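You operate a simulated robot arm through the tools that you are given. There is no shell and no other tool. Be economical: measure what you need, move in short steps, check, and stop when the job is done.

Carry out the task below with a simulated robot arm. There is one attempt and no reset: what you move stays moved.

TASK
Put the ice pack from the top of the wooden table on top of the bands carton.
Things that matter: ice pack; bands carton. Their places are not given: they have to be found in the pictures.

It is judged by the outcome, as a careful person would: the job done as asked, and still so three seconds after it is handed in. It fails if anything else is knocked over, pushed out of place, dropped, spilled or broken.

THE ROBOT
A 7-joint arm with a two-finger parallel gripper, fixed in place. Base frame: the origin is at the foot of the arm, x ahead of it, y to its left, z up; the work surface is at about z = 0. Lengths are in mm, angles in degrees, forces in N, time in s.
With the tool pointing down near the work surface it reaches from about 220 to 580 mm from the base axis. Its first joint turns from -66.0 to 66.0 degrees. Payload 2.5 kg.
Tool frame: the origin (TCP) lies between the finger pads and is the grasp point; the fingertips stand 23 mm ahead of it; z points along the fingers, y is the line along which they close. The gripper opens to 94 mm. The fingers are 38 mm wide and 10 mm thick; the gripper's body (54 by 96 mm) begins 39 mm behind the TCP.
Orientation is that of the tool frame in the base frame, as a unit quaternion [w, x, y, z]. With the fingers straight down and closing along the base's y, the tool's x points along the base's -x, its y along +y and its z along -z.

THE INTERFACE
- The arm moves only by the tool apply_moves. Its argument "steps" is a list of rows, each a list of 7 numbers: the opening, from 0 (shut) to 1 (fully open), then the shift along the tool's x, y, z in cm, then the turn, a rotation vector about the tool's x, y, z in degrees. In form: [[gripper, dx, dy, dz, rx, ry, rz], ...]. A call has 1 to 20 rows; each row shifts and turns the commanded pose from where the row before left it, along the tool's axes as they then stand. A row lasts 0.2 s, in which the tool goes at most 50 mm and 8.6 degrees; a call with a longer step from one row to the next is refused whole, and so is a gripper value outside its range. A pose out of reach is approached as far as the arm can. The call stops where the force on the tool passes 40 N (or 10 N more than at its start, if that is more) or the arm is blocked; 0.2 s more then pass. The fingers move at their own pace (about 108 mm/s each) and stop on an object; they squeeze with about 45 N. The grip force told is the motor's: it shows also when the fingers shut on nothing. Time passes only in rows, and 0.2 s behind the last, so rows that do not move let the fingers close. It gives the time, the measured TCP pose, the force on the tool (base axes), the opening and the grip force at its end, in the units of the frame above (readings bear some noise).
- Cameras (640 x 400 px; columns grow to the right, rows downward): "scene" is fixed at [86.9, -389.9, 556.8]; the picture's right is [0.98, -0.18, 0.00], its down [-0.08, -0.44, -0.89] and it looks along [0.16, 0.88, -0.45] (base axes); focal length 335 px, centre (320, 200). "wrist" rides on the gripper at [-39, 0, -44] in the tool frame; the picture's right is [0.00, -1.00, 0.00], its down [0.97, 0.00, -0.24] and it looks along [0.24, 0.00, 0.97] (tool axes); focal length 218 px, centre (320, 200).
- get_image(camera): a new picture of that camera. No time passes.
- locate(camera, pixels): for up to 12 pixels [column, row] of the newest picture of that camera ("zoom" is the newest enlarged one), the place [x, y, z] in the base frame of the surface seen there, good to about 2 mm. No time passes.
- enlarge(camera, box): a new picture of the part [left, top, right, bottom] of that camera's present view, enlarged. No time passes.
- hand_in(): hands the job in; it is judged then, once.

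Work in short steps. Measure before you move; look again where a grasp or a placing could have gone wrong, and mend it. You have 60 turns and 20 pictures in all, the two below and enlarged ones among them. Open the gripper and draw the arm clear of the work before you hand the job in, unless the task says otherwise; then end with one line.

The tools are called after ">>>" as name(argument=value, ...) on one line, values as JSON. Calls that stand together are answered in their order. apply_moves: Moves the arm, as the interface text tells. Its arguments: {"type":"object","properties":{"steps":{"type":"array"}},"required":["steps"]} The other tools are called the same way: get_image (camera) takes a picture; locate (camera, pixels) gives the place of the surface under pixels of a picture; enlarge (camera, box) takes an enlarged picture of a part of a camera's view; hand_in () hands the job in.

At the start:

```text
t: 0.0
eef_pos: [333.0, 101.2, 310.0]
tcp_rot: [0.0, -0.001, 1.0, 0.0]
wrist_force: [0.4, 0.6, 0.8]
width: 94.1
gripper_force: 0.1
```

scene: 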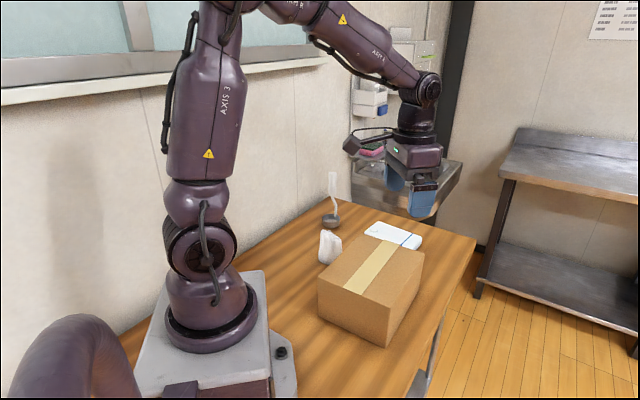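
wrist: 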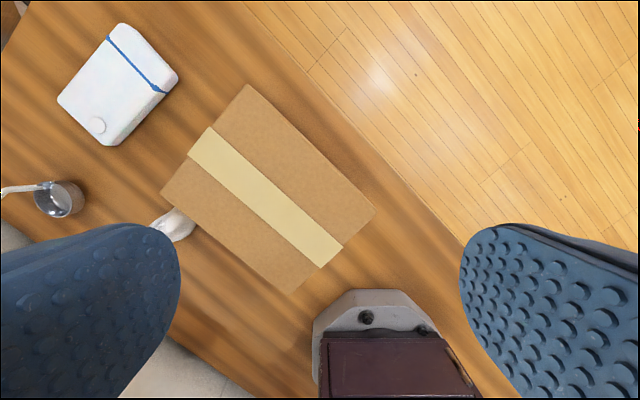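

I look closer at the white items: the flat one at scene (395,235) and the white lump at (330,247).

>>> enlarge(camera="scene", box=[300, 160, 460, 360])

>>> locate(camera="wrist", pixels=[[122, 24], [178, 80], [110, 145], [58, 100], [118, 85], [248, 85], [374, 210], [290, 293], [162, 190], [268, 190], [58, 200], [175, 225]])

>>> locate(camera="scene", pixels=[[364, 233], [378, 222], [422, 236], [415, 249], [395, 232], [330, 240], [425, 255], [318, 280], [388, 310], [350, 235], [410, 212], [333, 222]])

```text
2.00 times, centred on (380, 260) of scene
```

zoom: 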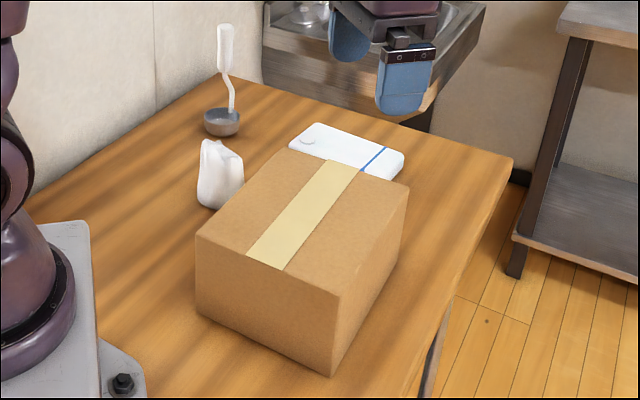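

```text
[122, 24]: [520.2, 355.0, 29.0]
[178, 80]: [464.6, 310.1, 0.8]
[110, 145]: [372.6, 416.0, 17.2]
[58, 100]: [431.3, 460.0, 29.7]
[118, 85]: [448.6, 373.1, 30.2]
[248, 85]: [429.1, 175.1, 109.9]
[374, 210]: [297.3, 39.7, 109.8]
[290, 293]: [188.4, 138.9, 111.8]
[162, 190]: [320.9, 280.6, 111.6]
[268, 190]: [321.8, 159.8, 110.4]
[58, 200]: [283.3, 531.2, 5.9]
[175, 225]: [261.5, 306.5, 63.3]
```

```text
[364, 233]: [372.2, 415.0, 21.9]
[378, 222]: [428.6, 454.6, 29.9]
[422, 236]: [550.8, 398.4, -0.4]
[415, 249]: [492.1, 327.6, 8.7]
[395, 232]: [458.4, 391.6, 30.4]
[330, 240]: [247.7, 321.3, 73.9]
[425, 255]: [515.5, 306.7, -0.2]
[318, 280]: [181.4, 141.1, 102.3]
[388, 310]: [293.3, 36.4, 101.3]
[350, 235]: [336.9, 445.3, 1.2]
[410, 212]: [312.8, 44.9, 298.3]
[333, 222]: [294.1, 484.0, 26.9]
```

The ice pack is the flat white block (blue line, cap) centred near (448,386), top z≈30; the carton's top is centred near (309,159) at z≈110. I go above the pack and turn the fingers to close across its width.

>>> apply_moves(steps=[[1, -1.4, 3.5, 1, 0, 0, 0], [1, -1.4, 3.5, 1, 0, 0, 0], [1, -1.4, 3.5, 1, 0, 0, 0], [1, -1.4, 3.5, 1, 0, 0, 0], [1, -1.4, 3.5, 1, 0, 0, 0], [1, -1.4, 3.5, 1, 0, 0, 0], [1, -1.4, 3.5, 1, 0, 0, 0], [1, -1.4, 3.5, 1, 0, 0, 0], [1, 0, 0, 0, 0, 0, 7.5], [1, 0, 0, 0, 0, 0, 7.5], [1, 0, 0, 0, 0, 0, 7.5], [1, 0, 0, 0, 0, 0, 7.5], [1, 0, 0, 0, 0, 0, 7.5], [1, 0, 0, 0, 0, 0, 7.5], [1, 0, 0, 0, 0, 0, 7.5]])

>>> get_image(camera="wrist")

```text
t: 3.2
eef_pos: [444.6, 381.0, 228.1]
tcp_rot: [-0.001, 0.445, 0.896, 0.0]
wrist_force: [0.8, 0.0, -0.1]
width: 94.0
gripper_force: 0.1
```

```text
16 pictures are left
```

wrist: 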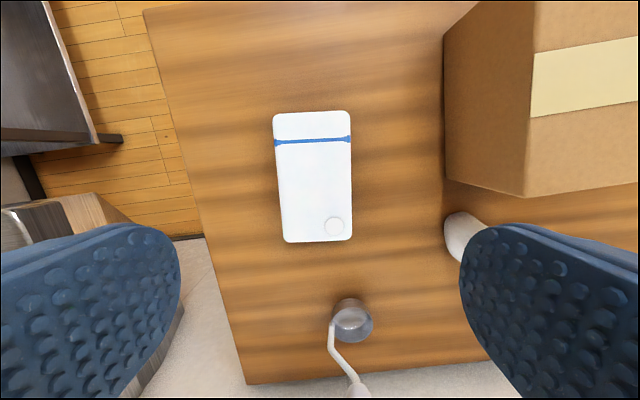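

The pack is seen from above at columns 275-352, rows 111-242, almost aligned. I measure its edges.

>>> locate(camera="wrist", pixels=[[277, 160], [283, 220], [349, 160], [350, 210], [310, 114], [318, 239], [314, 175], [300, 200], [334, 226], [330, 125]])

```text
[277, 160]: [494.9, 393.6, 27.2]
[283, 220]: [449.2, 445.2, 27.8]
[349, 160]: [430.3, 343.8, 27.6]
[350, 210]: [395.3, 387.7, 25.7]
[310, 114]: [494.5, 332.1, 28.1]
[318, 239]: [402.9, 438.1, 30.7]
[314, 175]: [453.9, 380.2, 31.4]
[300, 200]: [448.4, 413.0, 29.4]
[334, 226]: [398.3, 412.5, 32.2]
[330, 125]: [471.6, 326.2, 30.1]
```

Its width runs at about 40.6°, 80 mm wide, centre (448,385). I correct the turn by -3.3° and 5 mm, then lower to z≈90.

>>> apply_moves(steps=[[1, 0, 0, 0, 0, 0, -3.3], [1, 0.05, 0.5, 0, 0, 0, 0], [1, 0, 0, 3.5, 0, 0, 0], [1, 0, 0, 3.5, 0, 0, 0], [1, 0, 0, 3.5, 0, 0, 0], [1, 0, 0, 3.3, 0, 0, 0], [1, 0, 0, 0, 0, 0, 0]])

>>> get_image(camera="wrist")

```text
t: 4.8
eef_pos: [448.2, 385.0, 90.8]
tcp_rot: [0.0, 0.416, 0.909, 0.0]
wrist_force: [0.2, 0.0, 0.2]
width: 93.8
gripper_force: 0.0
```

```text
15 pictures are left
```

wrist: 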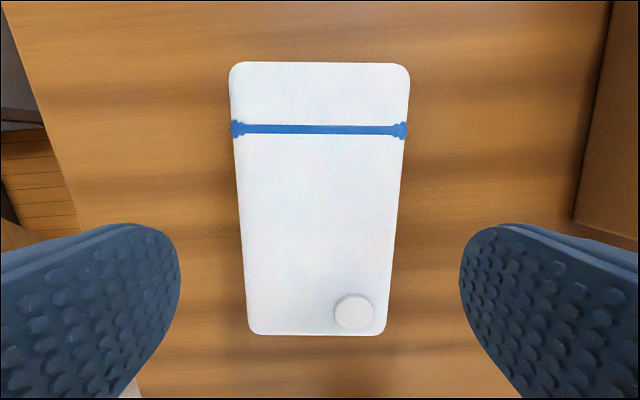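

The pack is centred (columns 230-410 at top, 247-387 at bottom) and square to the fingers. I lower to z≈28 with the gripper open.

>>> apply_moves(steps=[[1, 0, 0, 2, 0, 0, 0], [1, 0, 0, 2, 0, 0, 0], [1, 0, 0, 1.2, 0, 0, 0], [1, 0, 0, 1.1, 0, 0, 0], [1, 0, 0, 0, 0, 0, 0]])

```text
t: 6.0
eef_pos: [447.6, 384.7, 26.2]
tcp_rot: [0.0, 0.416, 0.909, -0.001]
wrist_force: [0.2, -1.1, -0.2]
width: 93.8
gripper_force: 0.0
```

No contact force at z=26; I close on the pack.

>>> apply_moves(steps=[[0, 0, 0, 0, 0, 0, 0], [0, 0, 0, 0, 0, 0, 0], [0, 0, 0, 0, 0, 0, 0], [0, 0, 0, 0, 0, 0, 0]])

```text
t: 7.0
eef_pos: [447.5, 384.2, 26.7]
tcp_rot: [0.0, 0.416, 0.909, 0.0]
wrist_force: [1.7, -0.3, -0.1]
width: 84.9
gripper_force: 45.1
```

It grips at 85 mm with 45 N. I lift to z≈200.

>>> apply_moves(steps=[[0, 0, 0, -1, 0, 0, 0], [0, 0, 0, -2, 0, 0, 0], [0, 0, 0, -3, 0, 0, 0], [0, 0, 0, -3, 0, 0, 0], [0, 0, 0, -3, 0, 0, 0], [0, 0, 0, -3, 0, 0, 0], [0, 0, 0, -2.4, 0, 0, 0], [0, 0, 0, 0, 0, 0, 0]])

>>> get_image(camera="wrist")

>>> get_image(camera="scene")

```text
t: 8.8
eef_pos: [448.6, 383.9, 202.3]
tcp_rot: [0.0, 0.416, 0.909, 0.0]
wrist_force: [0.9, 0.3, -1.9]
width: 84.6
gripper_force: 45.1
```

```text
14 pictures are left
```

wrist: 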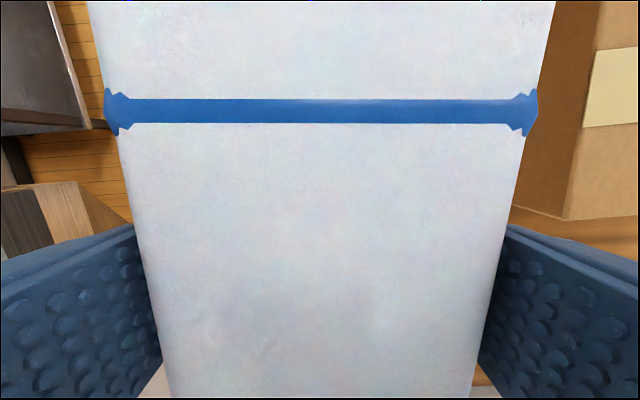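

```text
13 pictures are left
```

scene: 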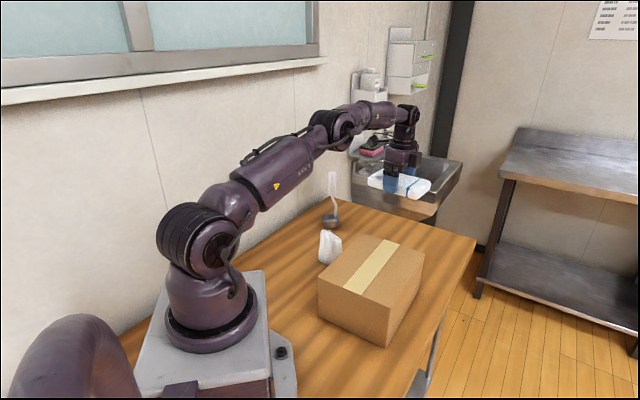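

The pack is held, level. I re-measure the carton top in the scene picture before carrying.

>>> locate(camera="scene", pixels=[[320, 279], [387, 304], [422, 255], [362, 236], [345, 260], [400, 280], [370, 270], [390, 250], [345, 285]])

```text
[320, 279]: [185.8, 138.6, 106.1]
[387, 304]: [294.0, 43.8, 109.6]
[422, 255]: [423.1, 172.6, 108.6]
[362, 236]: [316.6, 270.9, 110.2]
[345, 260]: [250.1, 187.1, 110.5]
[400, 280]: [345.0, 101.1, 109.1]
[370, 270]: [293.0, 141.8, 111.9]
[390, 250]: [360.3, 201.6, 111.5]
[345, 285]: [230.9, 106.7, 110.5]
```

Carton top centre is (306,157), z≈110, short side at ~138°. I carry the pack over at z≈200 and turn 7° to line it up.

>>> apply_moves(steps=[[0, -0.4, -1.28, 0, 0, 0, 0], [0, -0.787, -2.562, 0, 0, 0, 0], [0, -0.787, -2.562, 0, 0, 0, 0], [0, -0.787, -2.562, 0, 0, 0, 0], [0, -0.787, -2.562, 0, 0, 0, 0], [0, -0.787, -2.562, 0, 0, 0, 0], [0, -0.787, -2.562, 0, 0, 0, 0], [0, -0.787, -2.562, 0, 0, 0, 0], [0, -0.787, -2.562, 0, 0, 0, 0], [0, -0.787, -2.562, 0, 0, 0, 0], [0, -0.387, -1.28, 0, 0, 0, 0], [0, 0, 0, 0, 0, 0, -3.5], [0, 0, 0, 0, 0, 0, -3.5], [0, 0, 0, 0, 0, 0, 0]])

>>> get_image(camera="scene")

```text
t: 11.8
eef_pos: [304.6, 157.6, 202.2]
tcp_rot: [0.0, 0.36, 0.933, -0.001]
wrist_force: [-0.1, 0.2, -2.5]
width: 84.6
gripper_force: 45.1
```

```text
12 pictures are left
```

scene: 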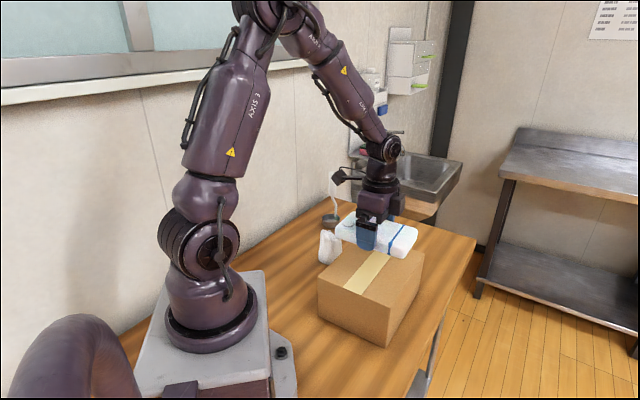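

The pack is over the carton. I lower to z≈138, slowing at the end.

>>> apply_moves(steps=[[0, 0, 0, 2, 0, 0, 0], [0, 0, 0, 2, 0, 0, 0], [0, 0, 0, 1, 0, 0, 0], [0, 0, 0, 0.7, 0, 0, 0], [0, 0, 0, 0.4, 0, 0, 0], [0, 0, 0, 0.2, 0, 0, 0], [0, 0, 0, 0, 0, 0, 0]])

>>> enlarge(camera="scene", box=[300, 160, 460, 360])

```text
t: 13.4
eef_pos: [306.3, 157.5, 138.4]
tcp_rot: [0.0, 0.36, 0.933, 0.0]
wrist_force: [-0.1, 0.5, -2.7]
width: 84.8
gripper_force: 45.0
```

```text
2.00 times, centred on (380, 260) of scene
```

zoom: 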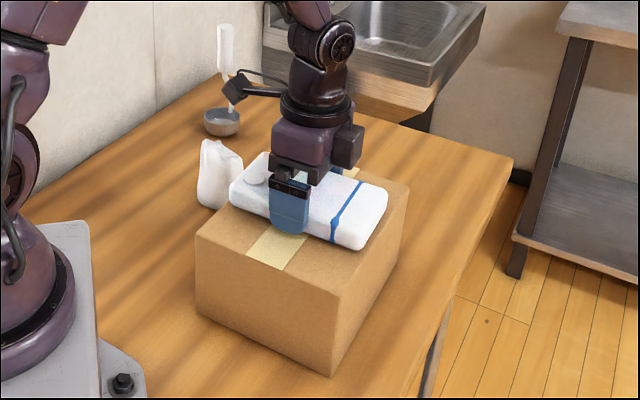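

Not yet touching (force still −2.7 N) but well placed. I ease down about 2 mm.

>>> apply_moves(steps=[[0, 0, 0, 0.1, 0, 0, 0], [0, 0, 0, 0.1, 0, 0, 0], [0, 0, 0, 0, 0, 0, 0]])

```text
t: 14.2
eef_pos: [306.3, 157.9, 137.3]
tcp_rot: [0.0, 0.36, 0.933, 0.0]
wrist_force: [-3.9, -4.8, 13.2]
width: 84.5
gripper_force: 45.1
```

Contact (13 N up). I back off 0.5 mm, open, and rise.

>>> apply_moves(steps=[[0, 0, 0, -0.07, 0, 0, 0], [0.93, 0, 0, 0, 0, 0, 0], [1, 0, 0, 0, 0, 0, 0], [1, 0, 0, 0, 0, 0, 0]])

>>> get_image(camera="wrist")

```text
t: 15.2
eef_pos: [305.8, 158.1, 137.4]
tcp_rot: [0.0, 0.36, 0.933, 0.0]
wrist_force: [-0.6, 0.2, -0.1]
width: 93.7
gripper_force: 0.1
```

```text
10 pictures are left
```

wrist: 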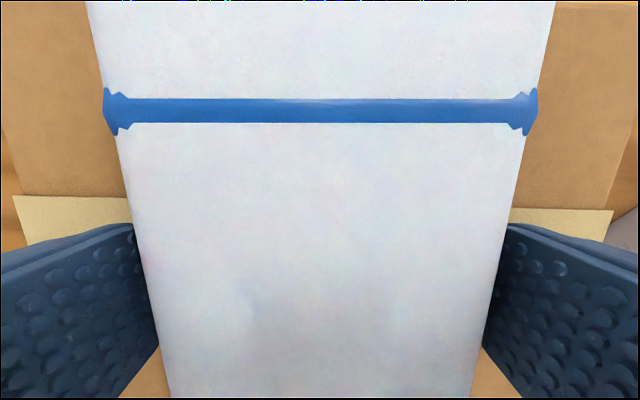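

Fingers are open (93.7 mm). I rise straight up, slowly at first.

>>> apply_moves(steps=[[1, 0, 0, -0.5, 0, 0, 0], [1, 0, 0, -1, 0, 0, 0], [1, 0, 0, -1.5, 0, 0, 0], [1, 0, 0, -3, 0, 0, 0], [1, 0, 0, -4, 0, 0, 0], [1, 0, 0, -4, 0, 0, 0], [1, 0, 0, -3, 0, 0, 0], [1, 0, 0, 0, 0, 0, 0]])

>>> get_image(camera="wrist")

>>> get_image(camera="scene")

```text
t: 17.0
eef_pos: [303.6, 156.3, 309.9]
tcp_rot: [0.0, 0.36, 0.933, 0.001]
wrist_force: [0.0, 0.4, -0.2]
width: 94.1
gripper_force: 0.0
```

```text
9 pictures are left
```

wrist: 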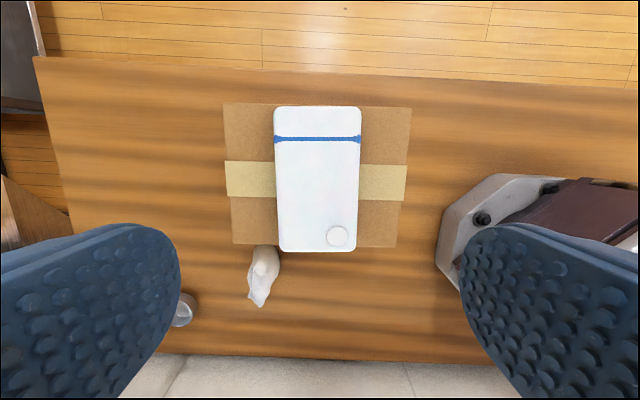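

```text
8 pictures are left
```

scene: 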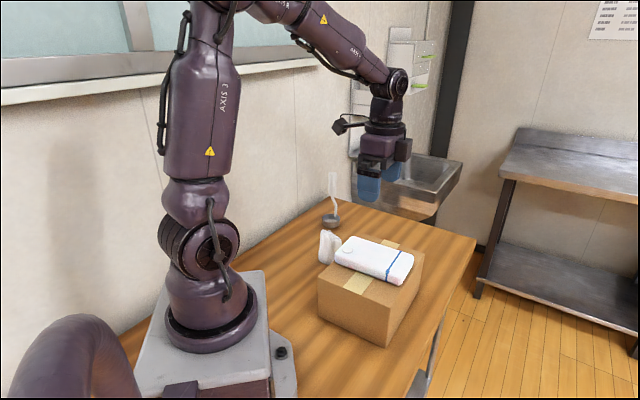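

The pack rests squarely on the carton, nothing else has moved, and the arm is clear. I hand in.

>>> hand_in()

```text
The job is handed in.
```

The ice pack is lying flat on top of the bands carton. The gripper is open, the arm is clear, and nothing else was disturbed.
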